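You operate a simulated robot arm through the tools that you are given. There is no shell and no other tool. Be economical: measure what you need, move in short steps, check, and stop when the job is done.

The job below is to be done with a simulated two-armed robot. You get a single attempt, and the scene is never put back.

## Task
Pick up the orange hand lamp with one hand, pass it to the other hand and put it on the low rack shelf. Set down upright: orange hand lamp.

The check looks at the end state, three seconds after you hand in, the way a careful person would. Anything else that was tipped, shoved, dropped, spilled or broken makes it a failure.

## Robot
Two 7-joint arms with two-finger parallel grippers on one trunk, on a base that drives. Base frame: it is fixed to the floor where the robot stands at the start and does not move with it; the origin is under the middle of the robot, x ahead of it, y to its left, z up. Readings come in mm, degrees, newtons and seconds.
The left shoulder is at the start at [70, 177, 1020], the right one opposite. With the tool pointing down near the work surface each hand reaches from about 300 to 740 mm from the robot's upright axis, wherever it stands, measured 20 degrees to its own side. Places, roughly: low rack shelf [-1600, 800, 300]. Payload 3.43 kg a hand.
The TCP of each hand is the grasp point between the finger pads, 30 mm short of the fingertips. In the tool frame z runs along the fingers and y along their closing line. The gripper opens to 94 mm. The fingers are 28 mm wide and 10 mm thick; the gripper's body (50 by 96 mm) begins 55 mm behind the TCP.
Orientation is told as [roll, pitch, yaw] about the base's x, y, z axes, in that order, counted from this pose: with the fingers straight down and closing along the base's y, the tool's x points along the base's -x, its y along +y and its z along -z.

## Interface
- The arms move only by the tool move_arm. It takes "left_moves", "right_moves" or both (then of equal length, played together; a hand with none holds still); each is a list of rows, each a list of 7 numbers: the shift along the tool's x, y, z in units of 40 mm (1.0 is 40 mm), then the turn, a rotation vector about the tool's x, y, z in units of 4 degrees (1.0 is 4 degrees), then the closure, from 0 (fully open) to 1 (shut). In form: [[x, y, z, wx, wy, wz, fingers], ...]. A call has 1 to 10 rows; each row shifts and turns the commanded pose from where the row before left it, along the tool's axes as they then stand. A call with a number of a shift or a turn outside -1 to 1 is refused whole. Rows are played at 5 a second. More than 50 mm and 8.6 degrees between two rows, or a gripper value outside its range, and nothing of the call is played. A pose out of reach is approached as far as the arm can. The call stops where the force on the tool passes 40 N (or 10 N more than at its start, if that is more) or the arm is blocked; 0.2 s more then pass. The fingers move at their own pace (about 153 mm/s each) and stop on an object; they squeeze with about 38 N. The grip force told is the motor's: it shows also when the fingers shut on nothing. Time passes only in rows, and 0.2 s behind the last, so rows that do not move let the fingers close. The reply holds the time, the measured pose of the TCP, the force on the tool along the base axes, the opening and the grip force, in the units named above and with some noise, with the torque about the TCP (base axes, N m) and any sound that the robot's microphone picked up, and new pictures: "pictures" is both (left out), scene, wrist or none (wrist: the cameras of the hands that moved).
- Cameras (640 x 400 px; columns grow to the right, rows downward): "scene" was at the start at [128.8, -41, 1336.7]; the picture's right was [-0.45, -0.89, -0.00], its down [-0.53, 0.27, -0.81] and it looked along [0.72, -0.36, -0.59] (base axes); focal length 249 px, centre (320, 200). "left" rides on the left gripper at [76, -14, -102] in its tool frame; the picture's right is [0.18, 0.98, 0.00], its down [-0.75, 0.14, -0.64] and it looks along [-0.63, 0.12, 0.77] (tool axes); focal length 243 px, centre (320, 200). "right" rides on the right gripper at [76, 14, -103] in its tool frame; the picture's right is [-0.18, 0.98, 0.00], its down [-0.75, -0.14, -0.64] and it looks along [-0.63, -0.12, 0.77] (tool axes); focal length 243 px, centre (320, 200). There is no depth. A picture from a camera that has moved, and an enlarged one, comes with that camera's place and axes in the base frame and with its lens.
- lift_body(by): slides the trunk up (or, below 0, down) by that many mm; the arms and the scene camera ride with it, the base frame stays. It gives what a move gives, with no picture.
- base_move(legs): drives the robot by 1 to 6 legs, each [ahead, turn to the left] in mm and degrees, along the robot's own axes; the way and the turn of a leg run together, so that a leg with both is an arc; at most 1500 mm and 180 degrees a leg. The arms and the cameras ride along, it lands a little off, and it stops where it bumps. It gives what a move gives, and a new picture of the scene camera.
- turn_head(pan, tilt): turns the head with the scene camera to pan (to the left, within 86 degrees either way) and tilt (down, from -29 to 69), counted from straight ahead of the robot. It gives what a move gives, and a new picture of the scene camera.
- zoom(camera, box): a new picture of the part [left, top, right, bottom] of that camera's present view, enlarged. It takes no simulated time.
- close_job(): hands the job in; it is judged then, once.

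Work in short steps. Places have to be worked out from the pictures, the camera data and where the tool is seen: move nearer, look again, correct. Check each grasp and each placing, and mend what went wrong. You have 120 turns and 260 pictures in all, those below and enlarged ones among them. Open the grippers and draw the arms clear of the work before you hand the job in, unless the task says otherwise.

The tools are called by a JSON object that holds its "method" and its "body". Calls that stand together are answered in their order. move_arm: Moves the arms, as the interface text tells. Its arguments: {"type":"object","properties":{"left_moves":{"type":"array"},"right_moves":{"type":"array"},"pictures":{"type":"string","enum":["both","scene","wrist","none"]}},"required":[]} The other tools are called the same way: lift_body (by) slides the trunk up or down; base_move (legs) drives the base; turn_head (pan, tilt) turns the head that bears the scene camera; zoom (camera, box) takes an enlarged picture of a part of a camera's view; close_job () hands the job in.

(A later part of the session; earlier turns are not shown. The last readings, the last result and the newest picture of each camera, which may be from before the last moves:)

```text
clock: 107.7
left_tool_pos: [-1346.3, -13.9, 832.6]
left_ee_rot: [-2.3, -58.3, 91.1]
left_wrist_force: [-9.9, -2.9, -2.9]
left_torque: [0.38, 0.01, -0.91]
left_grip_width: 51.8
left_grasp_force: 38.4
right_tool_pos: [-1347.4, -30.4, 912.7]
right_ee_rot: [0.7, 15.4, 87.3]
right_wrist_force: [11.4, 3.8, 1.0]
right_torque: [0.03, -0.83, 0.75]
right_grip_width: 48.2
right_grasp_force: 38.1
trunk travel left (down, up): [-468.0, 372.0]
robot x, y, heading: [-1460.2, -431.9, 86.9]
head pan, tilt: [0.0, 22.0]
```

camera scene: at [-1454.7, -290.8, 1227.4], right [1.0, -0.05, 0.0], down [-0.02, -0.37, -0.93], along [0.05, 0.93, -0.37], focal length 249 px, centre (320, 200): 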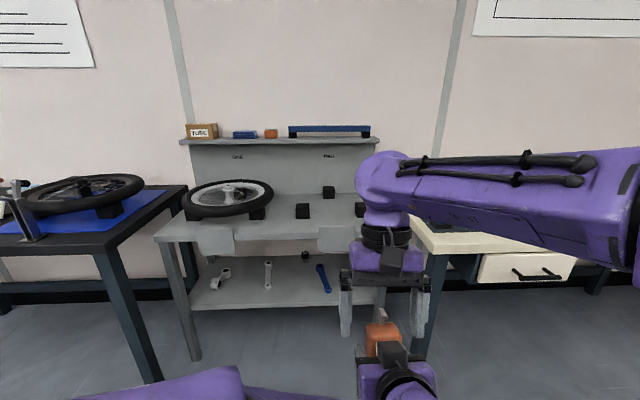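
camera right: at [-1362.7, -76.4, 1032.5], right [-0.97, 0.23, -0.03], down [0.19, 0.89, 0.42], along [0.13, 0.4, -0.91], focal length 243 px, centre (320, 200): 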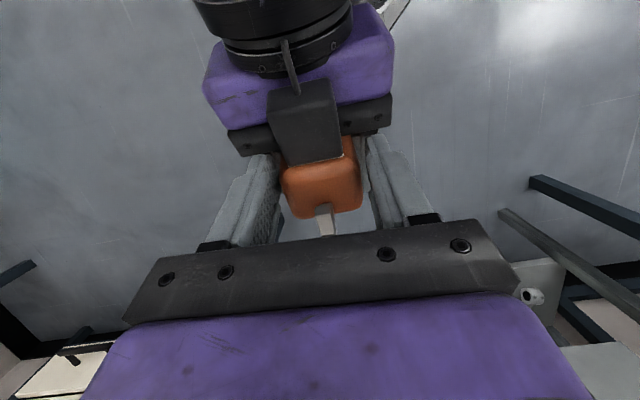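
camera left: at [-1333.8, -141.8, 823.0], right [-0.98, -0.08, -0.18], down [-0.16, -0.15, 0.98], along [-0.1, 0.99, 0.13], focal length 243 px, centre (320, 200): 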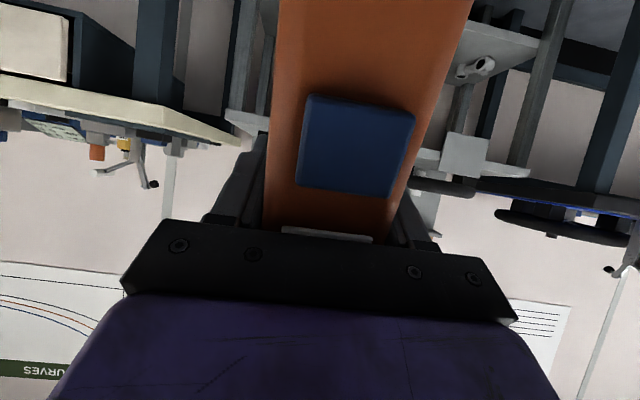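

Right grips at 48 mm with 38 N. I open the left hand and watch whether the right holds the lamp.

{"method": "move_arm", "body": {"left_moves": [[0, 0, 0, 0, 0, 0, 0.35], [0, 0, 0, 0, 0, 0, 0.2], [0, 0, 0, 0, 0, 0, 0], [0, 0, 0, 0, 0, 0, 0]], "right_moves": [[0, 0, 0, 0, 0, 0, 1], [0, 0, 0, 0, 0, 0, 1], [0, 0, 0, 0, 0, 0, 1], [0, 0, 0, 0, 0, 0, 1]]}}

```text
clock: 108.7
left_tool_pos: [-1346.1, -15.4, 832.9]
left_ee_rot: [-2.4, -58.3, 91.2]
left_wrist_force: [1.9, -4.5, 3.1]
left_torque: [0.11, 0.15, 0.0]
left_grip_width: 93.9
left_grasp_force: 0.1
right_tool_pos: [-1347.9, -32.0, 912.7]
right_ee_rot: [0.8, 15.4, 87.3]
right_wrist_force: [-2.4, 5.4, -1.9]
right_torque: [0.21, 0.16, 0.04]
right_grip_width: 47.6
right_grasp_force: 37.9
trunk travel left (down, up): [-468.0, 372.0]
robot x, y, heading: [-1464.1, -429.2, 87.1]
head pan, tilt: [0.0, 22.0]
camera scene: at [-1454.7, -290.6, 1227.4], right [1.0, -0.05, 0.0], down [-0.02, -0.37, -0.93], along [0.05, 0.93, -0.37], focal length 249 px, centre (320, 200)
camera right: at [-1362.9, -76.4, 1032.3], right [-0.97, 0.23, -0.04], down [0.19, 0.89, 0.42], along [0.13, 0.4, -0.91], focal length 243 px, centre (320, 200)
camera left: at [-1333.6, -141.7, 823.3], right [-0.98, -0.08, -0.18], down [-0.17, -0.15, 0.97], along [-0.1, 0.99, 0.13], focal length 243 px, centre (320, 200)
```

scene: 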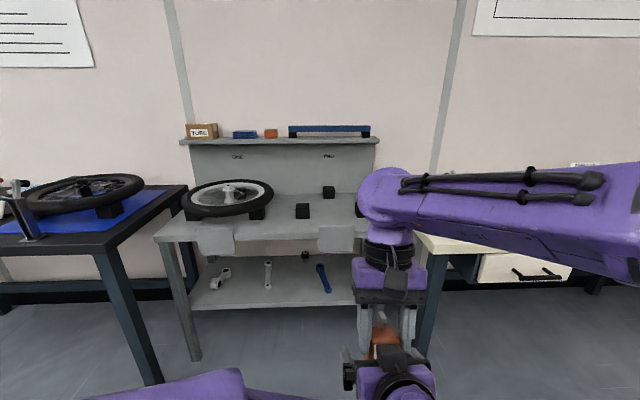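
right: 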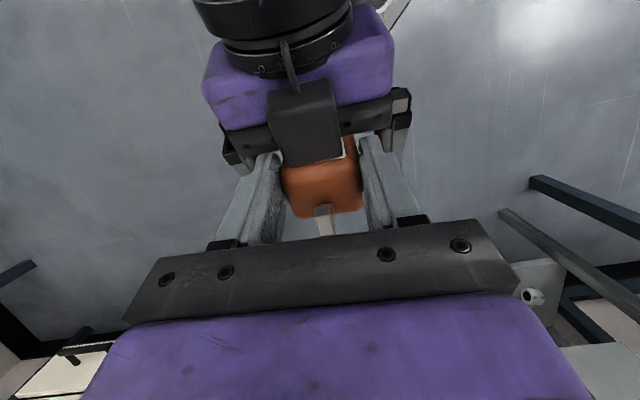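
left: 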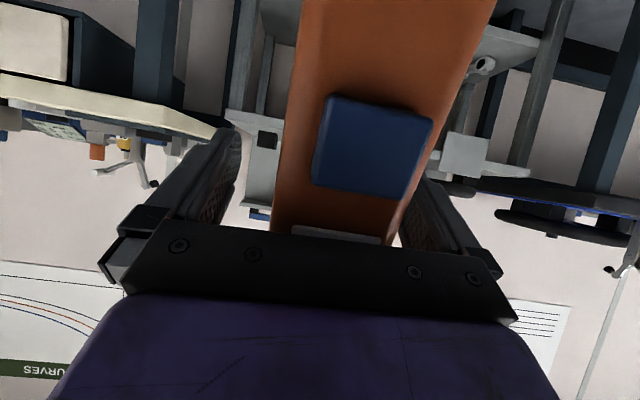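

The right hand holds the lamp. I retreat the left hand straight back ~110 mm.

{"method": "move_arm", "body": {"left_moves": [[0.35, 0, -0.58, 0, 0, 0, 0], [0.35, 0, -0.58, 0, 0, 0, 0], [0.35, 0, -0.58, 0, 0, 0, 0], [0.35, 0, -0.58, 0, 0, 0, 0]]}}

```text
clock: 109.9
left_tool_pos: [-1361.7, -96.5, 838.8]
left_ee_rot: [-3.0, -59.3, 95.8]
left_wrist_force: [0.1, 0.5, -0.4]
left_torque: [-0.02, 0.0, 0.01]
left_grip_width: 93.9
left_grasp_force: 0.1
right_tool_pos: [-1346.7, -31.8, 913.5]
right_ee_rot: [0.7, 15.4, 87.4]
right_wrist_force: [-0.1, 0.1, -0.3]
right_torque: [0.06, 0.01, -0.03]
right_grip_width: 47.2
right_grasp_force: 37.6
trunk travel left (down, up): [-468.0, 372.0]
robot x, y, heading: [-1462.9, -432.4, 86.9]
head pan, tilt: [0.0, 22.0]
stopped in row 4 (left hand): the arm was blocked; the commanded pose is now the measured one
camera scene: at [-1454.6, -290.8, 1227.4], right [1.0, -0.05, 0.0], down [-0.02, -0.37, -0.93], along [0.05, 0.93, -0.37], focal length 249 px, centre (320, 200)
camera left: at [-1339.3, -222.3, 826.1], right [-0.97, -0.15, -0.18], down [-0.16, -0.18, 0.97], along [-0.18, 0.97, 0.15], focal length 243 px, centre (320, 200)
```

scene: 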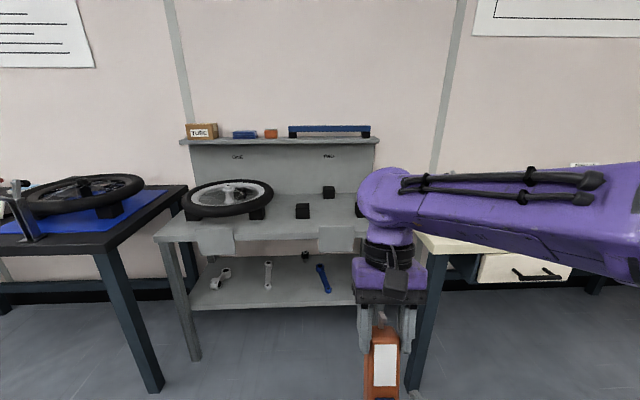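
left: 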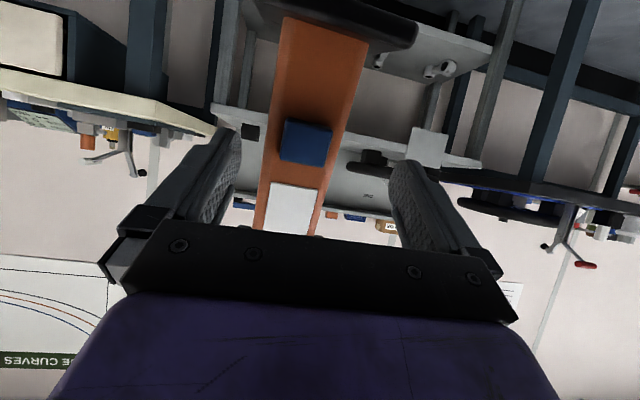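

Lamp is held securely by the right hand with a slight lean. I rotate the right hand back to vertical and move it forward to make room.

{"method": "move_arm", "body": {"right_moves": [[-0.3, 0, 0, 0, -1, 0, 1], [-0.3, 0, 0, 0, -1, 0, 1], [-0.3, 0, 0, 0, -1, 0, 1], [-0.3, 0, 0, 0, -0.85, 0, 1]], "left_moves": [[0, 0, 0, 0, 0, 0, 0], [0, 0, 0, 0, 0, 0, 0], [0, 0, 0, 0, 0, 0, 0], [0, 0, 0, 0, 0, 0, 0]]}}

{"method": "turn_head", "body": {"pan": -10, "tilt": 45}}

```text
clock: 110.9
left_tool_pos: [-1361.0, -97.1, 838.8]
left_ee_rot: [-3.1, -59.3, 95.8]
left_wrist_force: [-0.4, -0.9, -0.3]
left_torque: [0.0, 0.02, 0.0]
left_grip_width: 94.0
left_grasp_force: 0.1
right_tool_pos: [-1347.0, 16.2, 906.5]
right_ee_rot: [0.7, -0.1, 87.2]
right_wrist_force: [-0.1, -0.2, 0.4]
right_torque: [-0.03, 0.01, 0.0]
right_grip_width: 47.7
right_grasp_force: 38.1
trunk travel left (down, up): [-468.0, 372.0]
robot x, y, heading: [-1462.5, -432.1, 86.9]
head pan, tilt: [0.0, 22.0]
camera scene: at [-1454.9, -290.4, 1227.3], right [1.0, -0.05, 0.0], down [-0.02, -0.37, -0.93], along [0.05, 0.93, -0.38], focal length 249 px, centre (320, 200)
camera right: at [-1362.6, -59.2, 1008.1], right [-0.97, 0.23, 0.01], down [0.19, 0.74, 0.64], along [0.14, 0.63, -0.77], focal length 243 px, centre (320, 200)
camera left: at [-1339.4, -222.3, 826.0], right [-0.97, -0.15, -0.18], down [-0.16, -0.18, 0.97], along [-0.18, 0.97, 0.15], focal length 243 px, centre (320, 200)
```

scene: 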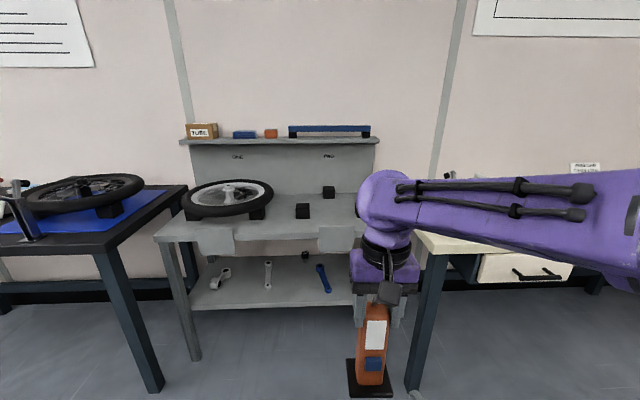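
right: 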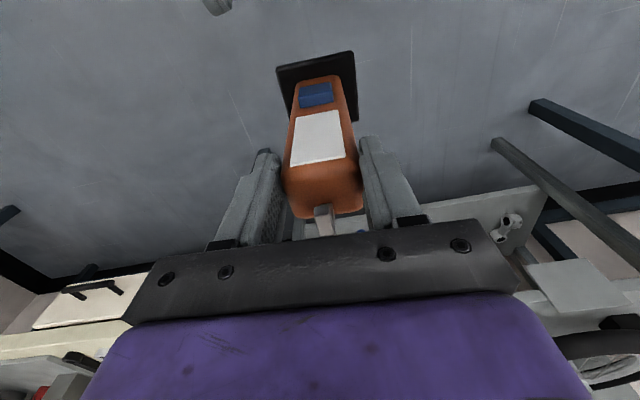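
left: 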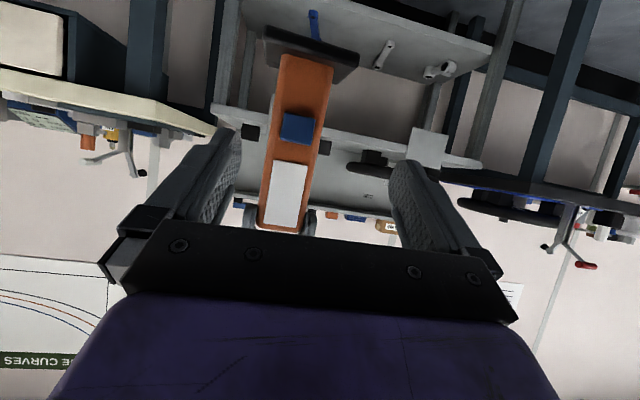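

```text
clock: 111.8
left_tool_pos: [-1360.3, -96.5, 839.2]
left_ee_rot: [-3.0, -59.3, 95.7]
left_wrist_force: [-0.5, 0.4, 0.1]
left_torque: [-0.01, 0.0, 0.02]
left_grip_width: 94.1
left_grasp_force: 0.0
right_tool_pos: [-1346.6, 16.0, 905.9]
right_ee_rot: [0.7, 0.2, 87.1]
right_wrist_force: [0.7, -0.8, 0.4]
right_torque: [0.02, 0.02, -0.03]
right_grip_width: 47.7
right_grasp_force: 37.8
trunk travel left (down, up): [-468.0, 372.0]
robot x, y, heading: [-1461.1, -431.3, 86.8]
head pan, tilt: [-10.0, 45.0]
camera scene: at [-1441.4, -304.0, 1192.0], right [0.97, -0.22, 0.0], down [-0.16, -0.69, -0.71], along [0.16, 0.69, -0.71], focal length 249 px, centre (320, 200)
```

scene: 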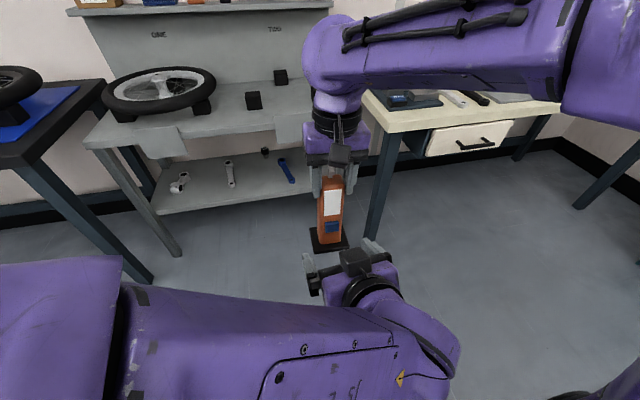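

The lamp hangs vertical again, matching the original grasp view, and its light is off. I bring the left hand (open) toward its lower body, correcting yaw by about 6°.

{"method": "move_arm", "body": {"left_moves": [[-0.21, -0.1, 0.53, 0.65, 0.02, 0.38, 0], [-0.21, -0.1, 0.53, 0.65, 0.02, 0.38, 0], [-0.21, -0.1, 0.53, 0, 0, 0, 0]]}}

```text
clock: 112.6
left_tool_pos: [-1347.3, -29.1, 827.9]
left_ee_rot: [-3.0, -59.2, 89.5]
left_wrist_force: [-0.6, 0.1, 0.0]
left_torque: [0.01, 0.01, -0.01]
left_grip_width: 94.0
left_grasp_force: 0.1
right_tool_pos: [-1345.6, 15.8, 906.6]
right_ee_rot: [0.8, 0.1, 87.1]
right_wrist_force: [1.4, -0.3, 0.0]
right_torque: [-0.01, -0.02, 0.01]
right_grip_width: 47.3
right_grasp_force: 37.9
trunk travel left (down, up): [-468.0, 372.0]
robot x, y, heading: [-1464.2, -433.7, 86.9]
head pan, tilt: [-10.0, 45.0]
camera scene: at [-1440.8, -303.6, 1191.9], right [0.97, -0.22, 0.0], down [-0.16, -0.69, -0.71], along [0.16, 0.69, -0.71], focal length 249 px, centre (320, 200)
camera left: at [-1340.2, -156.8, 814.9], right [-0.98, -0.04, -0.18], down [-0.18, -0.16, 0.97], along [-0.07, 0.99, 0.15], focal length 243 px, centre (320, 200)
```

scene: 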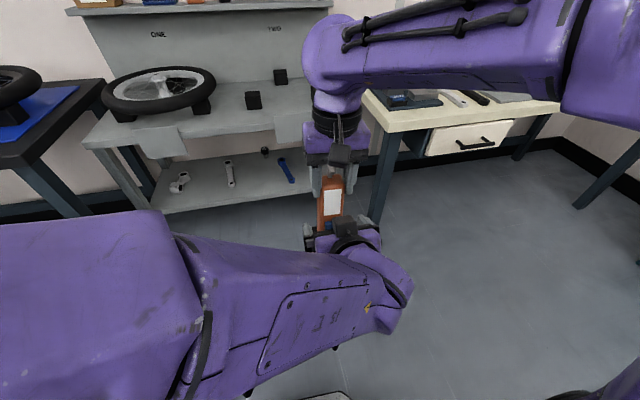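
left: 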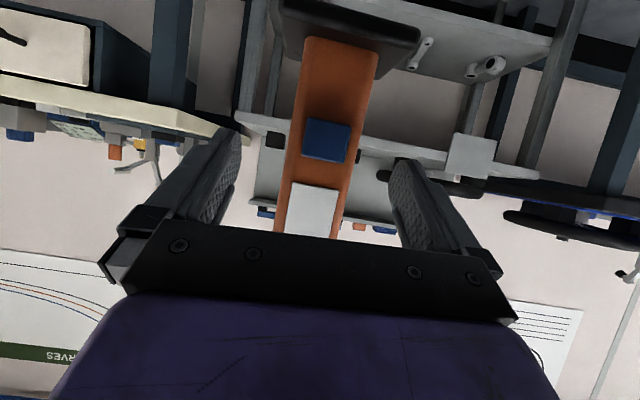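

Centred exactly. I advance the last 53 mm (with 7 mm down).

{"method": "move_arm", "body": {"left_moves": [[-0.175, 0.01, 0.41, 0, 0, 0, 0], [-0.175, 0.01, 0.41, 0, 0, 0, 0], [-0.175, 0.01, 0.41, 0, 0, 0, 0]], "pictures": "wrist"}}

```text
clock: 113.4
left_tool_pos: [-1344.6, 25.0, 840.5]
left_ee_rot: [-8.1, -59.7, 94.0]
left_wrist_force: [-0.4, 0.2, -0.1]
left_torque: [0.0, -0.02, 0.03]
left_grip_width: 94.0
left_grasp_force: 0.0
right_tool_pos: [-1344.9, 16.1, 906.4]
right_ee_rot: [0.8, 0.1, 87.1]
right_wrist_force: [1.1, 0.3, -0.7]
right_torque: [-0.04, -0.02, 0.04]
right_grip_width: 47.5
right_grasp_force: 38.2
trunk travel left (down, up): [-468.0, 372.0]
robot x, y, heading: [-1459.6, -431.6, 86.7]
head pan, tilt: [-10.0, 45.0]
camera left: at [-1335.8, -101.9, 826.5], right [-0.97, -0.04, -0.23], down [-0.22, -0.17, 0.96], along [-0.08, 0.99, 0.15], focal length 243 px, centre (320, 200)
```

left: 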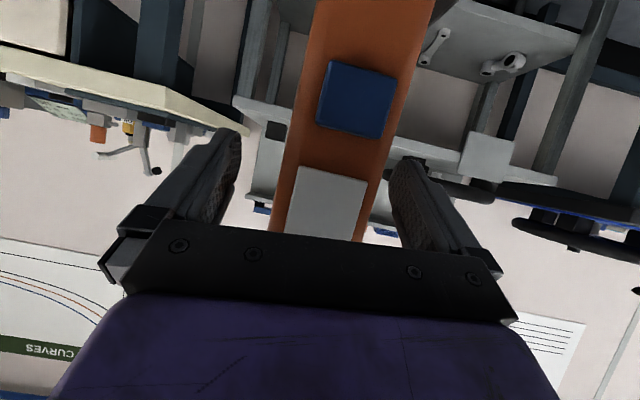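

The left wrist limit bites again at this low height (it rose and rolled). I raise both hands together — right 96 mm, left ~80 mm — to where the earlier handover worked, and relevel the left.

{"method": "move_arm", "body": {"left_moves": [[-0.43, 0, -0.255, 0, 0, 0, 0], [-0.43, 0, -0.255, 0, 0, 0, 0], [-0.43, 0, -0.255, -0.22, 0, 0.38, 0], [-0.43, 0, -0.255, -0.22, 0, 0.38, 0]], "right_moves": [[0, 0, -0.6, 0, 0, 0, 1], [0, 0, -0.6, 0, 0, 0, 1], [0, 0, -0.6, 0, 0, 0, 1], [0, 0, -0.6, 0, 0, 0, 1]], "pictures": "wrist"}}

```text
clock: 114.4
left_tool_pos: [-1347.7, 22.8, 901.3]
left_ee_rot: [4.0, -59.2, 83.5]
left_wrist_force: [0.1, -0.2, -0.8]
left_torque: [-0.02, 0.0, -0.02]
left_grip_width: 93.7
left_grasp_force: 0.0
right_tool_pos: [-1343.6, 16.1, 1003.9]
right_ee_rot: [0.6, 0.1, 87.1]
right_wrist_force: [-1.4, -0.6, -2.3]
right_torque: [-0.01, 0.03, -0.01]
right_grip_width: 47.3
right_grasp_force: 37.4
trunk travel left (down, up): [-468.0, 372.0]
robot x, y, heading: [-1462.0, -433.4, 87.0]
head pan, tilt: [-10.0, 45.0]
camera right: at [-1360.9, -59.7, 1105.6], right [-0.97, 0.23, 0.01], down [0.19, 0.75, 0.64], along [0.14, 0.62, -0.77], focal length 243 px, centre (320, 200)
camera left: at [-1341.2, -104.6, 886.4], right [-0.99, -0.04, -0.12], down [-0.12, -0.16, 0.98], along [-0.06, 0.99, 0.15], focal length 243 px, centre (320, 200)
```

right: 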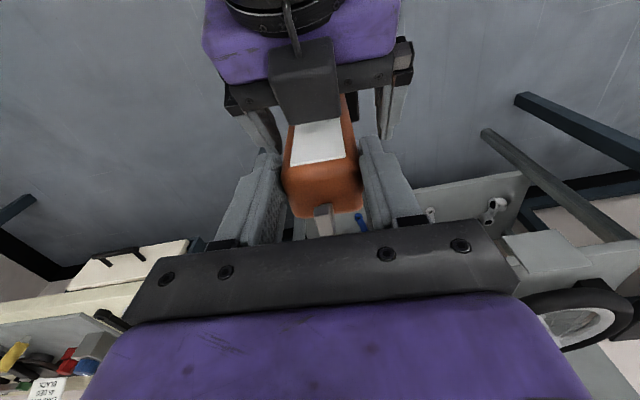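
left: 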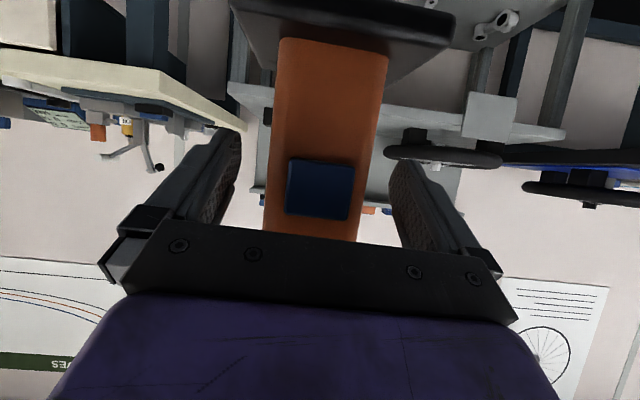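

Now in a comfortable pose. I raise the left 14 mm, take out its ~2° roll, and close on the lamp while the right holds.

{"method": "move_arm", "body": {"left_moves": [[-0.3, 0, -0.18, 0.28, 0, -0.48, 0], [0, 0, 0, 0, 0, 0, 0.25], [0, 0, 0, 0, 0, 0, 0.4], [0, 0, 0, 0, 0, 0, 0.5], [0, 0, 0, 0, 0, 0, 1], [0, 0, 0, 0, 0, 0, 1]], "right_moves": [[0, 0, 0, 0, 0, 0, 1], [0, 0, 0, 0, 0, 0, 1], [0, 0, 0, 0, 0, 0, 1], [0, 0, 0, 0, 0, 0, 1], [0, 0, 0, 0, 0, 0, 1], [0, 0, 0, 0, 0, 0, 1]], "pictures": "wrist"}}

```text
clock: 115.8
left_tool_pos: [-1346.5, 22.2, 914.5]
left_ee_rot: [-0.5, -59.4, 87.2]
left_wrist_force: [27.8, 2.9, -1.3]
left_torque: [0.08, 1.53, 0.4]
left_grip_width: 52.3
left_grasp_force: 37.7
right_tool_pos: [-1345.5, 14.7, 1002.3]
right_ee_rot: [1.0, 0.0, 87.2]
right_wrist_force: [-28.6, -2.1, 2.0]
right_torque: [-0.27, 0.93, -0.13]
right_grip_width: 47.3
right_grasp_force: 37.5
trunk travel left (down, up): [-468.0, 372.0]
robot x, y, heading: [-1463.5, -434.4, 86.9]
head pan, tilt: [-10.0, 45.0]
camera right: at [-1361.7, -59.6, 1105.3], right [-0.97, 0.23, 0.02], down [0.19, 0.75, 0.64], along [0.14, 0.62, -0.77], focal length 243 px, centre (320, 200)
camera left: at [-1339.9, -104.3, 902.2], right [-0.99, -0.04, -0.16], down [-0.15, -0.16, 0.98], along [-0.06, 0.99, 0.15], focal length 243 px, centre (320, 200)
```

right: 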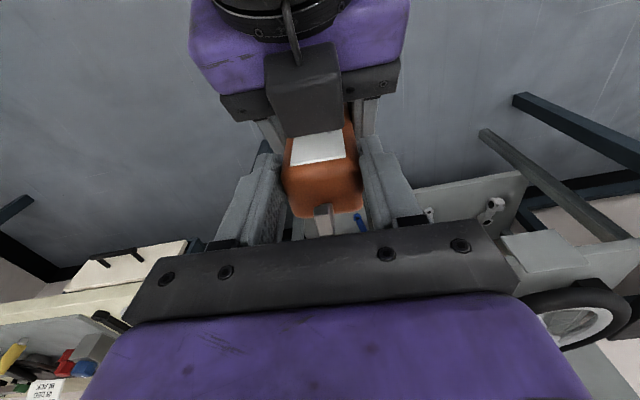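
left: 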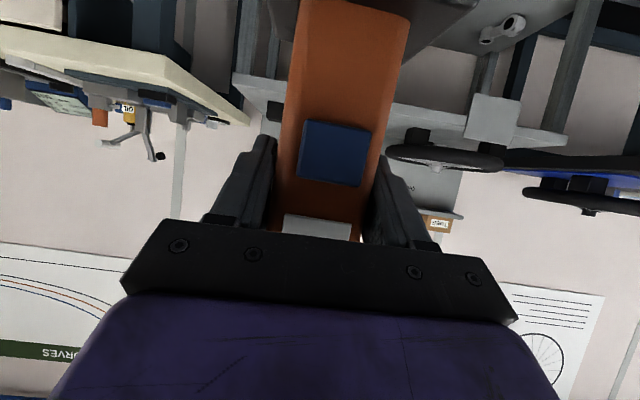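

Both hands hold with a 28 N side preload. I relax it by shifting the left ~5 mm toward the force, then open the right.

{"method": "move_arm", "body": {"left_moves": [[0, -0.07, 0, 0, 0, 0, 1], [0, -0.06, 0, 0, 0, 0, 1], [0, 0, 0, 0, 0, 0, 1]], "right_moves": [[0, 0, 0, 0, 0, 0, 1], [0, 0, 0, 0, 0, 0, 1], [0, 0, 0, 0, 0, 0, 1]], "pictures": "none"}}

```text
clock: 116.6
left_tool_pos: [-1343.0, 22.7, 914.8]
left_ee_rot: [-0.3, -59.3, 87.5]
left_wrist_force: [-4.4, -2.0, -4.0]
left_torque: [0.34, 0.23, -0.03]
left_grip_width: 52.2
left_grasp_force: 37.8
right_tool_pos: [-1342.2, 16.2, 1003.4]
right_ee_rot: [0.4, 0.1, 87.1]
right_wrist_force: [3.5, 2.2, 4.5]
right_torque: [-0.14, -0.54, 0.02]
right_grip_width: 47.3
right_grasp_force: 38.0
trunk travel left (down, up): [-468.0, 372.0]
robot x, y, heading: [-1460.2, -429.0, 87.0]
head pan, tilt: [-10.0, 45.0]
```

Preload is gone. I open the right hand and slide it straight forward off the lamp (the fingers pass along its sides), then away to the right.

{"method": "move_arm", "body": {"right_moves": [[0, 0, 0, 0, 0, 0, 0.2], [0, 0, 0, 0, 0, 0, 0], [0, 0, 0, 0, 0, 0, 0], [-0.4, 0, -0.1, 0, 0, 0, 0], [-0.9, 0, -0.1, 0, 0, 0, 0], [-0.9, 0, 0, 0, 0, 0, 0]], "left_moves": [[0, 0, 0, 0, 0, 0, 1], [0, 0, 0, 0, 0, 0, 1], [0, 0, 0, 0, 0, 0, 1], [0, 0, 0, 0, 0, 0, 1], [0, 0, 0, 0, 0, 0, 1], [0, 0, 0, 0, 0, 0, 1]]}}

```text
clock: 118.0
left_tool_pos: [-1341.5, 25.2, 913.8]
left_ee_rot: [-0.5, -59.2, 87.5]
left_wrist_force: [0.3, -0.2, -0.3]
left_torque: [-0.02, 0.01, -0.03]
left_grip_width: 52.0
left_grasp_force: 38.3
right_tool_pos: [-1340.6, 104.6, 1007.1]
right_ee_rot: [0.8, 0.1, 87.1]
right_wrist_force: [0.6, 0.2, -0.5]
right_torque: [0.01, 0.02, 0.0]
right_grip_width: 94.1
right_grasp_force: 0.1
trunk travel left (down, up): [-468.0, 372.0]
robot x, y, heading: [-1462.2, -428.0, 87.0]
head pan, tilt: [-10.0, 45.0]
camera scene: at [-1441.4, -302.5, 1191.7], right [0.97, -0.22, 0.0], down [-0.16, -0.69, -0.71], along [0.16, 0.69, -0.71], focal length 249 px, centre (320, 200)
camera right: at [-1356.8, 29.6, 1110.2], right [-0.97, 0.23, 0.01], down [0.19, 0.75, 0.64], along [0.14, 0.62, -0.77], focal length 243 px, centre (320, 200)
camera left: at [-1334.4, -103.3, 902.2], right [-0.99, -0.04, -0.16], down [-0.15, -0.16, 0.98], along [-0.07, 0.99, 0.15], focal length 243 px, centre (320, 200)
```

scene: 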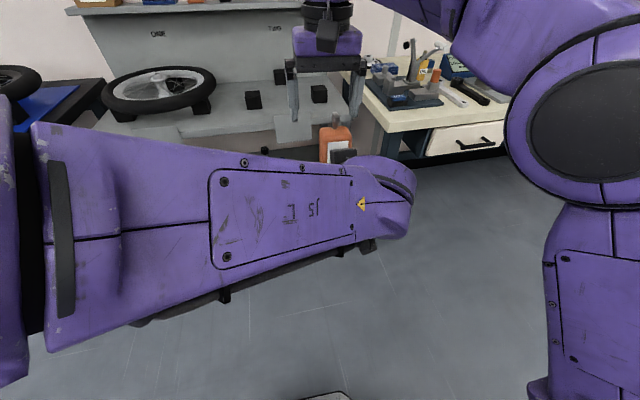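
right: 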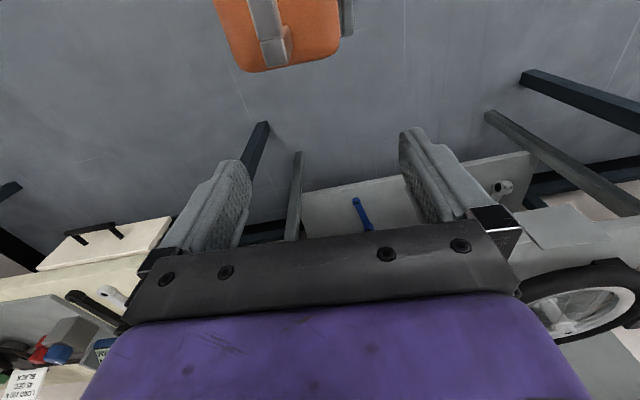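
left: 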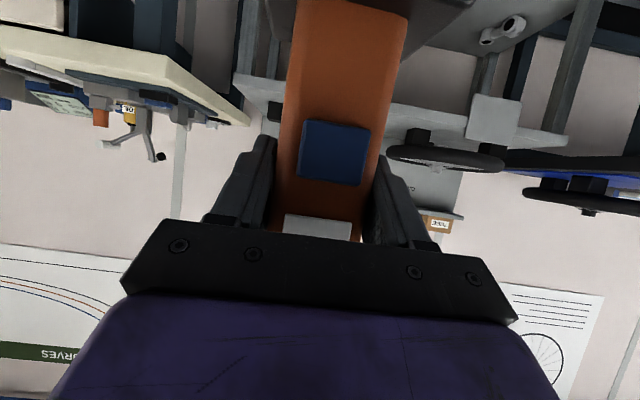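

The left hand alone holds the lamp, upright and level. I take the right hand off to the right and back.

{"method": "move_arm", "body": {"right_moves": [[0, -0.9, 0, 0, 0, 0, 0], [0, -0.9, 0, 0, 0, 0, 0], [0, -0.9, 0, 0, 0, 0, 0], [0.7, -0.7, 0, 0, 0, 0, 0], [0.9, 0, 0, 0, 0, 0, 0], [0.9, 0, 0, 0, 0, 0, 0], [0.9, 0, 0, 0, 0, 0, 0], [0.9, 0, 0, 0, 0, 0, 0], [0.9, 0, 0, 0, 0, 0, 0]], "pictures": "none"}}

{"method": "move_arm", "body": {"left_moves": [[0, 0.8, 0, 0, 0, 0, 1], [0, 0.8, 0, 0, 0, 0, 1], [-0.27, 0.55, 0.9, 0, 0, 0, 1], [-0.27, 0.55, 0.9, 0, 0, 0, 1], [-0.27, 0.55, 0.9, 0, 0, 0, 1], [-0.27, 0.55, 0.9, 0, 0, 0, 1], [-0.27, 0.55, 0.9, 0, 0, 0, 1], [-0.27, 0.5, 0.9, 0, 0, 0, 1], [0, 0, 0, 0, 0, 0, 1]]}}

```text
clock: 120.0
left_tool_pos: [-1342.3, 22.8, 915.2]
left_ee_rot: [-0.5, -59.3, 87.4]
left_wrist_force: [-0.1, -0.6, 0.5]
left_torque: [-0.03, 0.01, 0.0]
left_grip_width: 52.0
left_grasp_force: 38.1
right_tool_pos: [-1217.1, -112.4, 1008.2]
right_ee_rot: [0.9, 0.0, 87.0]
right_wrist_force: [-0.2, 1.0, 0.7]
right_torque: [0.02, -0.01, 0.0]
right_grip_width: 93.8
right_grasp_force: 0.1
trunk travel left (down, up): [-468.0, 372.0]
robot x, y, heading: [-1465.0, -432.2, 86.8]
head pan, tilt: [-10.0, 45.0]
```

```text
clock: 122.0
left_tool_pos: [-1537.4, 254.4, 879.7]
left_ee_rot: [-7.2, -60.1, 94.4]
left_wrist_force: [-0.5, -0.2, 0.4]
left_torque: [-0.01, -0.01, 0.03]
left_grip_width: 52.0
left_grasp_force: 38.0
right_tool_pos: [-1217.4, -112.6, 1007.8]
right_ee_rot: [0.7, 0.0, 87.1]
right_wrist_force: [-0.4, -1.0, -0.2]
right_torque: [0.02, 0.02, 0.0]
right_grip_width: 93.9
right_grasp_force: 0.0
trunk travel left (down, up): [-468.0, 372.0]
robot x, y, heading: [-1464.3, -433.9, 87.2]
head pan, tilt: [-10.0, 45.0]
camera scene: at [-1441.0, -305.1, 1192.1], right [0.97, -0.22, 0.0], down [-0.16, -0.69, -0.71], along [0.16, 0.69, -0.71], focal length 249 px, centre (320, 200)
camera left: at [-1526.1, 127.0, 865.3], right [-0.97, -0.06, -0.22], down [-0.21, -0.18, 0.96], along [-0.1, 0.98, 0.16], focal length 243 px, centre (320, 200)
```

scene: 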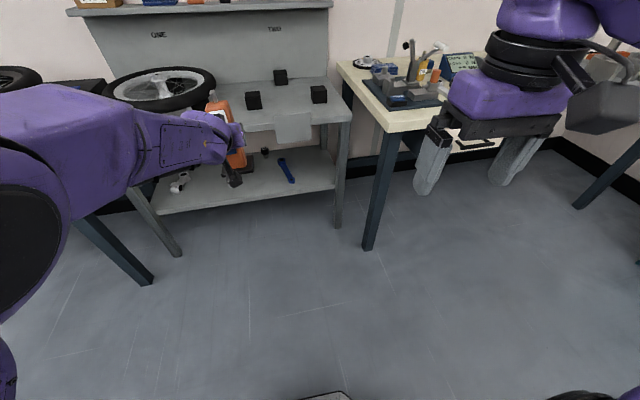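
left: 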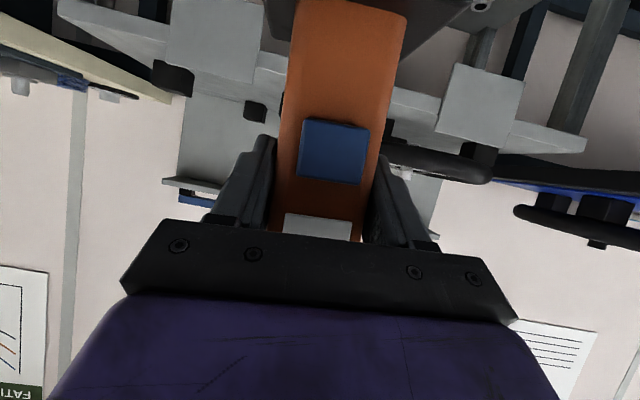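

Good position. I relevel the ~3.5° roll.

{"method": "move_arm", "body": {"left_moves": [[0, 0.3, 0, -0.25, 0, 0.42, 1], [0, 0.3, 0, -0.25, 0, 0.42, 1], [0, 0, 0, 0, 0, 0, 1]], "pictures": "none"}}

```text
clock: 122.8
left_tool_pos: [-1560.0, 256.7, 875.4]
left_ee_rot: [1.5, -60.3, 86.9]
left_wrist_force: [0.0, -0.6, 0.7]
left_torque: [0.01, -0.02, -0.03]
left_grip_width: 52.0
left_grasp_force: 37.6
right_tool_pos: [-1215.6, -111.5, 1007.7]
right_ee_rot: [0.8, 0.1, 87.2]
right_wrist_force: [-0.6, 0.0, -0.1]
right_torque: [-0.05, -0.03, -0.03]
right_grip_width: 94.0
right_grasp_force: 0.0
trunk travel left (down, up): [-468.0, 372.0]
robot x, y, heading: [-1463.8, -431.8, 86.9]
head pan, tilt: [-10.0, 45.0]
```

Level now. I need ~45 mm more downward range, so I lower the arm a little here.

{"method": "move_arm", "body": {"left_moves": [[0.48, 0, 0.28, 0, 0, 0, 1], [0.48, 0, 0.28, 0, 0, 0, 1], [0, 0, 0, 0, 0, 0, 1]], "pictures": "none"}}

{"method": "lift_body", "body": {"by": -360}}

{"method": "turn_head", "body": {"pan": 0, "tilt": 22}}

```text
clock: 123.6
left_tool_pos: [-1551.0, 253.2, 815.7]
left_ee_rot: [7.3, -59.0, 80.7]
left_wrist_force: [0.2, 0.0, 0.1]
left_torque: [-0.01, -0.01, 0.03]
left_grip_width: 51.8
left_grasp_force: 38.3
right_tool_pos: [-1216.4, -110.9, 1008.3]
right_ee_rot: [0.8, 0.1, 87.1]
right_wrist_force: [0.6, 0.4, -0.1]
right_torque: [0.0, 0.01, -0.02]
right_grip_width: 93.8
right_grasp_force: 0.1
trunk travel left (down, up): [-468.0, 372.0]
robot x, y, heading: [-1463.0, -432.1, 87.2]
head pan, tilt: [-10.0, 45.0]
```

```text
clock: 127.1
left_tool_pos: [-1551.5, 253.6, 454.9]
left_ee_rot: [7.1, -59.1, 80.9]
left_wrist_force: [0.5, 0.5, 0.1]
left_torque: [0.01, 0.01, 0.0]
left_grip_width: 52.0
left_grasp_force: 38.2
right_tool_pos: [-1216.8, -112.6, 646.9]
right_ee_rot: [0.9, -0.1, 87.0]
right_wrist_force: [0.4, 0.4, 0.3]
right_torque: [0.01, 0.03, 0.0]
right_grip_width: 94.0
right_grasp_force: 0.0
trunk travel left (down, up): [-108.0, 732.0]
robot x, y, heading: [-1463.5, -430.4, 87.1]
head pan, tilt: [-10.0, 45.0]
```

```text
clock: 128.0
left_tool_pos: [-1550.8, 254.0, 455.9]
left_ee_rot: [7.1, -59.1, 80.9]
left_wrist_force: [0.6, 0.2, 0.2]
left_torque: [0.01, -0.01, 0.01]
left_grip_width: 52.3
left_grasp_force: 38.2
right_tool_pos: [-1216.2, -111.4, 646.5]
right_ee_rot: [0.8, 0.0, 87.1]
right_wrist_force: [1.1, -0.1, 0.7]
right_torque: [0.02, 0.01, -0.01]
right_grip_width: 93.9
right_grasp_force: 0.0
trunk travel left (down, up): [-108.0, 732.0]
robot x, y, heading: [-1462.5, -431.0, 87.0]
head pan, tilt: [0.0, 22.0]
camera scene: at [-1454.8, -290.6, 867.3], right [1.0, -0.05, 0.0], down [-0.02, -0.38, -0.93], along [0.05, 0.93, -0.38], focal length 249 px, centre (320, 200)
```

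scene: 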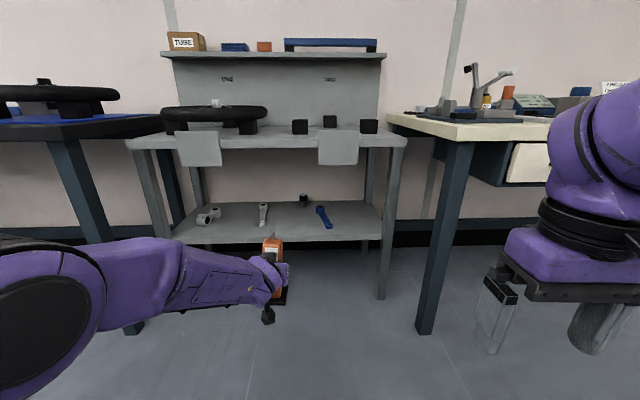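

Height 456 leaves the lamp base ~50 mm above the shelf. I undo the 3.6° roll that relaxed in, pull the right hand inward, and drive forward partway.

{"method": "move_arm", "body": {"left_moves": [[0, 0, 0, 0.23, 0, -0.38, 1], [0, 0, 0, 0.23, 0, -0.38, 1], [0, 0, 0, 0, 0, 0, 1]], "right_moves": [[0, 0.7, 0, 0, 0, 0, 0], [0, 0.7, 0, 0, 0, 0, 0], [0, 0, 0, 0, 0, 0, 0]], "pictures": "none"}}

{"method": "base_move", "body": {"legs": [[260, 0]]}}

{"method": "turn_head", "body": {"pan": 35, "tilt": 40}}

{"method": "zoom", "body": {"camera": "left", "box": [0, 0, 640, 400]}}

```text
clock: 128.8
left_tool_pos: [-1552.4, 252.9, 455.2]
left_ee_rot: [0.1, -59.4, 86.9]
left_wrist_force: [1.3, 0.8, -0.6]
left_torque: [0.01, 0.0, -0.01]
left_grip_width: 51.9
left_grasp_force: 38.0
right_tool_pos: [-1273.1, -108.8, 646.6]
right_ee_rot: [0.8, -0.1, 87.1]
right_wrist_force: [-0.6, 0.0, 0.6]
right_torque: [-0.03, -0.05, -0.01]
right_grip_width: 94.0
right_grasp_force: 0.0
trunk travel left (down, up): [-108.0, 732.0]
robot x, y, heading: [-1462.7, -432.4, 87.3]
head pan, tilt: [0.0, 22.0]
```

```text
clock: 130.6
left_tool_pos: [-1536.8, 511.1, 455.4]
left_ee_rot: [0.3, -59.4, 86.7]
left_wrist_force: [-0.3, 0.5, 0.6]
left_torque: [0.01, 0.03, 0.01]
left_grip_width: 52.0
left_grasp_force: 38.5
right_tool_pos: [-1258.4, 148.2, 646.9]
right_ee_rot: [0.8, 0.0, 87.0]
right_wrist_force: [0.5, 0.5, -0.5]
right_torque: [0.0, -0.01, -0.01]
right_grip_width: 94.2
right_grasp_force: 0.0
trunk travel left (down, up): [-108.0, 732.0]
robot x, y, heading: [-1451.1, -176.7, 87.0]
head pan, tilt: [0.0, 22.0]
camera scene: at [-1441.0, -32.5, 867.3], right [1.0, -0.05, 0.0], down [-0.02, -0.37, -0.93], along [0.05, 0.93, -0.38], focal length 249 px, centre (320, 200)
```

scene: 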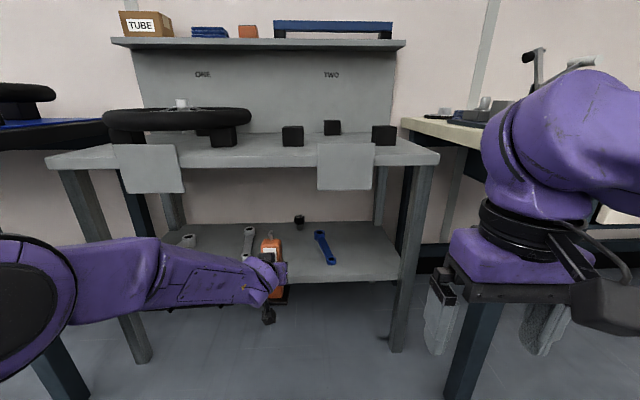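

```text
clock: 131.6
left_tool_pos: [-1536.1, 511.5, 456.4]
left_ee_rot: [0.2, -59.3, 86.8]
left_wrist_force: [-0.5, 0.1, -0.5]
left_torque: [0.02, 0.03, 0.01]
left_grip_width: 52.1
left_grasp_force: 37.8
right_tool_pos: [-1259.2, 148.3, 648.2]
right_ee_rot: [0.8, 0.1, 87.0]
right_wrist_force: [-0.3, 0.1, 0.0]
right_torque: [0.01, 0.01, -0.02]
right_grip_width: 94.0
right_grasp_force: 0.0
trunk travel left (down, up): [-108.0, 732.0]
robot x, y, heading: [-1449.5, -171.2, 86.8]
head pan, tilt: [35.0, 40.0]
camera scene: at [-1490.9, -53.0, 839.2], right [0.85, 0.53, 0.0], down [0.34, -0.55, -0.77], along [-0.4, 0.65, -0.64], focal length 249 px, centre (320, 200)
```

scene: 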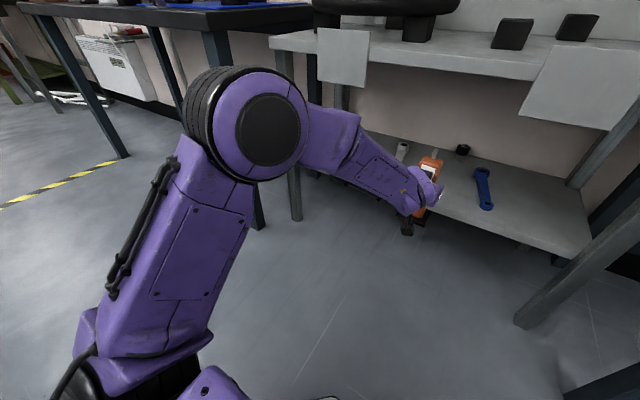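

```text
1.00 times, centred on (320, 200) of left (not enlarged: the box is as wide or as high as the picture)
camera zoom: at [-1529.5, 383.4, 442.8], right [-0.99, -0.04, -0.16], down [-0.15, -0.16, 0.98], along [-0.06, 0.99, 0.15], focal length 243 px, centre (320, 200)
```

zoom: 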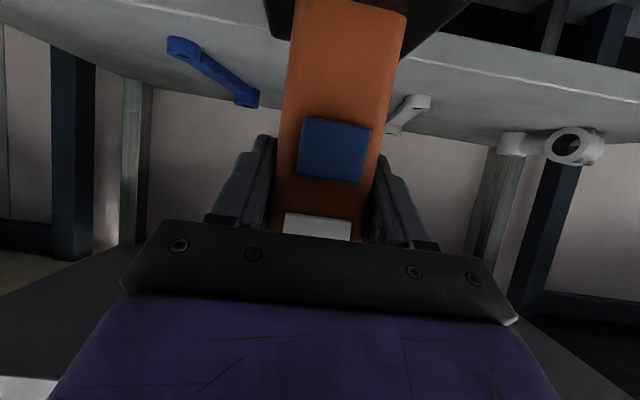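

Elbow is high and clear, and the lamp is level. Combining both views, the shelf surface is at z≈335 with its front edge near y≈610; the lamp bottom is at ≈379. I drive in 180 mm.

{"method": "base_move", "body": {"legs": [[180, 0]]}}

{"method": "zoom", "body": {"camera": "left", "box": [0, 0, 640, 400]}}

{"method": "zoom", "body": {"camera": "scene", "box": [320, 80, 560, 280]}}

```text
clock: 133.1
left_tool_pos: [-1533.5, 688.4, 456.1]
left_ee_rot: [0.2, -59.3, 87.1]
left_wrist_force: [0.3, 0.5, 0.0]
left_torque: [-0.05, 0.0, -0.02]
left_grip_width: 52.0
left_grasp_force: 38.5
right_tool_pos: [-1252.8, 328.6, 648.8]
right_ee_rot: [0.7, 0.0, 87.4]
right_wrist_force: [-0.5, -0.2, -0.5]
right_torque: [-0.01, -0.01, 0.03]
right_grip_width: 94.1
right_grasp_force: 0.1
trunk travel left (down, up): [-108.0, 732.0]
robot x, y, heading: [-1438.9, 4.3, 87.4]
head pan, tilt: [35.0, 40.0]
camera scene: at [-1482.8, 125.2, 839.2], right [0.85, 0.53, 0.0], down [0.34, -0.54, -0.77], along [-0.41, 0.65, -0.64], focal length 249 px, centre (320, 200)
```

scene: 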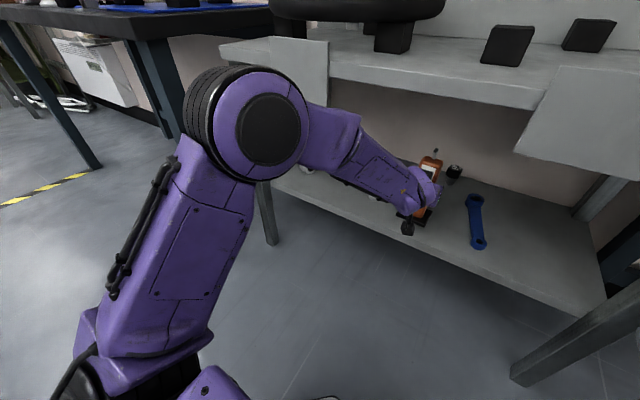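

```text
1.00 times, centred on (320, 200) of left (not enlarged: the box is as wide or as high as the picture)
camera zoom: at [-1524.3, 561.3, 442.7], right [-0.99, -0.05, -0.16], down [-0.15, -0.16, 0.98], along [-0.07, 0.99, 0.15], focal length 243 px, centre (320, 200)
```

zoom: 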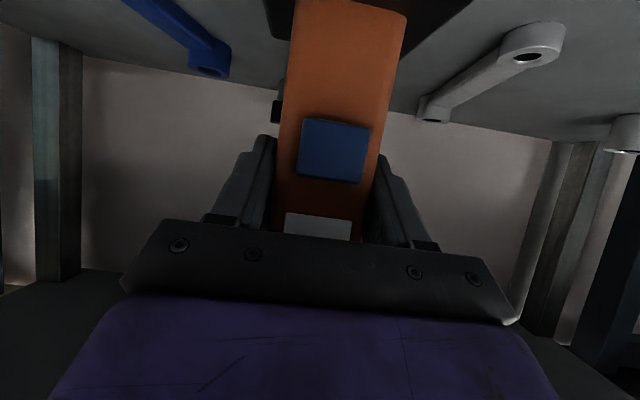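

```text
2.00 times, centred on (440, 180) of scene
camera zoom: at [-1482.8, 125.2, 839.2], right [0.85, 0.53, 0.0], down [0.34, -0.54, -0.77], along [-0.41, 0.65, -0.64], focal length 499 px, centre (80, 240)
```

zoom: 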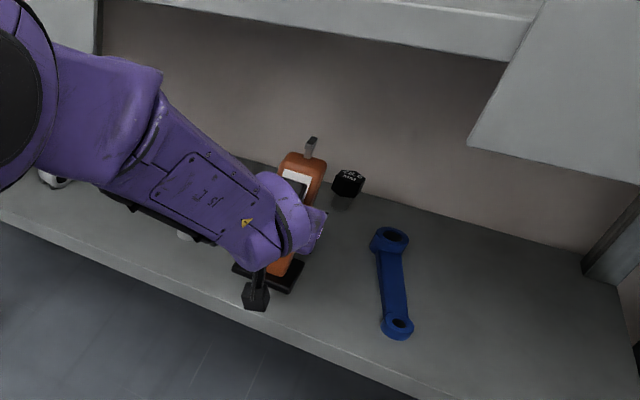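

The lamp is above the shelf with no contact. I go 25 mm deeper for margin from the front edge, then lower the trunk 30 mm.

{"method": "base_move", "body": {"legs": [[25, 0]]}}

{"method": "lift_body", "body": {"by": -28}}

{"method": "zoom", "body": {"camera": "scene", "box": [320, 80, 560, 280]}}

```text
clock: 133.9
left_tool_pos: [-1530.4, 714.7, 455.6]
left_ee_rot: [0.3, -59.3, 87.1]
left_wrist_force: [-0.6, -0.2, -0.4]
left_torque: [0.0, 0.02, 0.02]
left_grip_width: 52.0
left_grasp_force: 37.8
right_tool_pos: [-1250.4, 353.0, 649.8]
right_ee_rot: [0.7, 0.0, 87.4]
right_wrist_force: [-0.4, -0.1, 0.5]
right_torque: [-0.01, 0.03, 0.04]
right_grip_width: 94.1
right_grasp_force: 0.0
trunk travel left (down, up): [-108.0, 732.0]
robot x, y, heading: [-1442.4, 30.9, 87.3]
head pan, tilt: [35.0, 40.0]
camera scene: at [-1481.6, 150.2, 839.2], right [0.85, 0.53, 0.0], down [0.34, -0.54, -0.77], along [-0.41, 0.65, -0.64], focal length 249 px, centre (320, 200)
```

scene: 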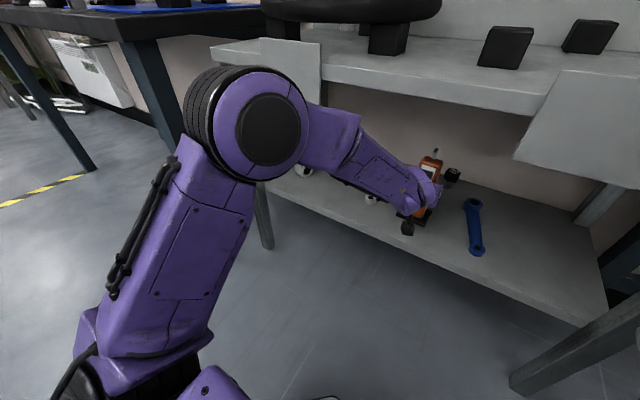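

```text
clock: 134.7
left_tool_pos: [-1531.3, 713.3, 426.5]
left_ee_rot: [0.2, -59.4, 87.1]
left_wrist_force: [0.4, 1.2, 0.6]
left_torque: [0.01, 0.03, -0.02]
left_grip_width: 51.9
left_grasp_force: 38.7
right_tool_pos: [-1250.3, 353.7, 619.8]
right_ee_rot: [0.7, -0.1, 87.4]
right_wrist_force: [-0.8, 0.7, -1.2]
right_torque: [0.01, -0.02, -0.01]
right_grip_width: 93.9
right_grasp_force: 0.0
trunk travel left (down, up): [-80.0, 760.0]
robot x, y, heading: [-1440.1, 29.1, 87.3]
head pan, tilt: [35.0, 40.0]
```

```text
2.00 times, centred on (440, 180) of scene
camera zoom: at [-1481.6, 150.0, 811.2], right [0.85, 0.53, 0.0], down [0.34, -0.54, -0.77], along [-0.41, 0.65, -0.64], focal length 499 px, centre (80, 240)
```

zoom: 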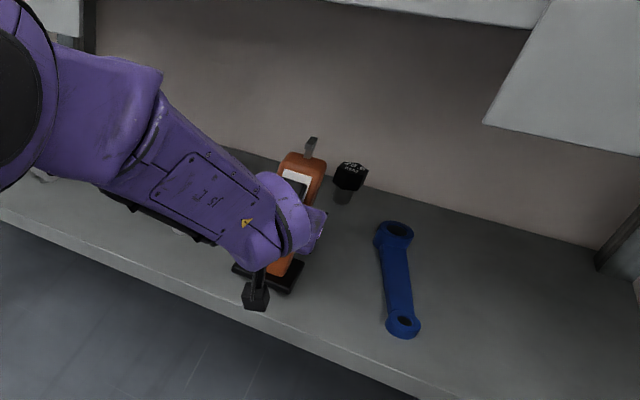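

No contact yet (force ≈0). I lower in small steps and watch the vertical force.

{"method": "lift_body", "body": {"by": -9}}

{"method": "lift_body", "body": {"by": -5}}

```text
clock: 135.2
left_tool_pos: [-1529.6, 713.7, 421.3]
left_ee_rot: [0.3, -59.6, 87.2]
left_wrist_force: [0.3, 1.1, 8.0]
left_torque: [0.5, -0.43, 0.02]
left_grip_width: 52.1
left_grasp_force: 37.8
right_tool_pos: [-1250.4, 353.2, 611.2]
right_ee_rot: [0.8, -0.1, 87.3]
right_wrist_force: [0.7, 0.3, 0.6]
right_torque: [-0.01, 0.02, -0.03]
right_grip_width: 93.9
right_grasp_force: 0.1
trunk travel left (down, up): [-71.0, 769.0]
robot x, y, heading: [-1439.0, 29.3, 87.3]
head pan, tilt: [35.0, 40.0]
```

```text
clock: 135.8
left_tool_pos: [-1531.0, 713.5, 418.2]
left_ee_rot: [0.2, -59.7, 87.1]
left_wrist_force: [-1.6, -7.8, 25.2]
left_torque: [0.29, -0.17, -0.1]
left_grip_width: 52.6
left_grasp_force: 37.8
right_tool_pos: [-1250.7, 350.8, 608.3]
right_ee_rot: [0.7, -0.2, 87.4]
right_wrist_force: [-0.4, -0.5, 0.0]
right_torque: [0.0, 0.02, -0.04]
right_grip_width: 93.9
right_grasp_force: 0.1
trunk travel left (down, up): [-66.0, 774.0]
robot x, y, heading: [-1440.1, 28.9, 87.4]
head pan, tilt: [35.0, 40.0]
```

Contact: 25 N upward, so the base is pressed on the shelf. I check flatness before releasing.

{"method": "zoom", "body": {"camera": "scene", "box": [370, 110, 490, 250]}}

{"method": "zoom", "body": {"camera": "left", "box": [0, 0, 640, 400]}}

```text
2.86 times, centred on (430, 180) of scene
camera zoom: at [-1481.3, 146.9, 798.0], right [0.85, 0.53, 0.0], down [0.34, -0.54, -0.77], along [-0.41, 0.65, -0.64], focal length 712 px, centre (6, 257)
```

zoom: 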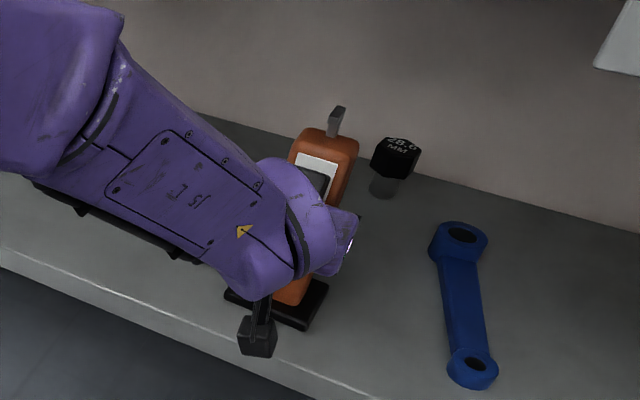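

```text
1.00 times, centred on (320, 200) of left (not enlarged: the box is as wide or as high as the picture)
camera zoom: at [-1522.9, 585.5, 405.0], right [-0.99, -0.05, -0.16], down [-0.15, -0.17, 0.97], along [-0.07, 0.98, 0.16], focal length 243 px, centre (320, 200)
```

zoom: 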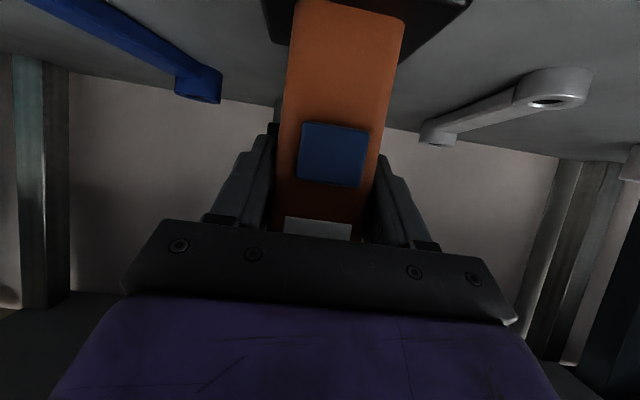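

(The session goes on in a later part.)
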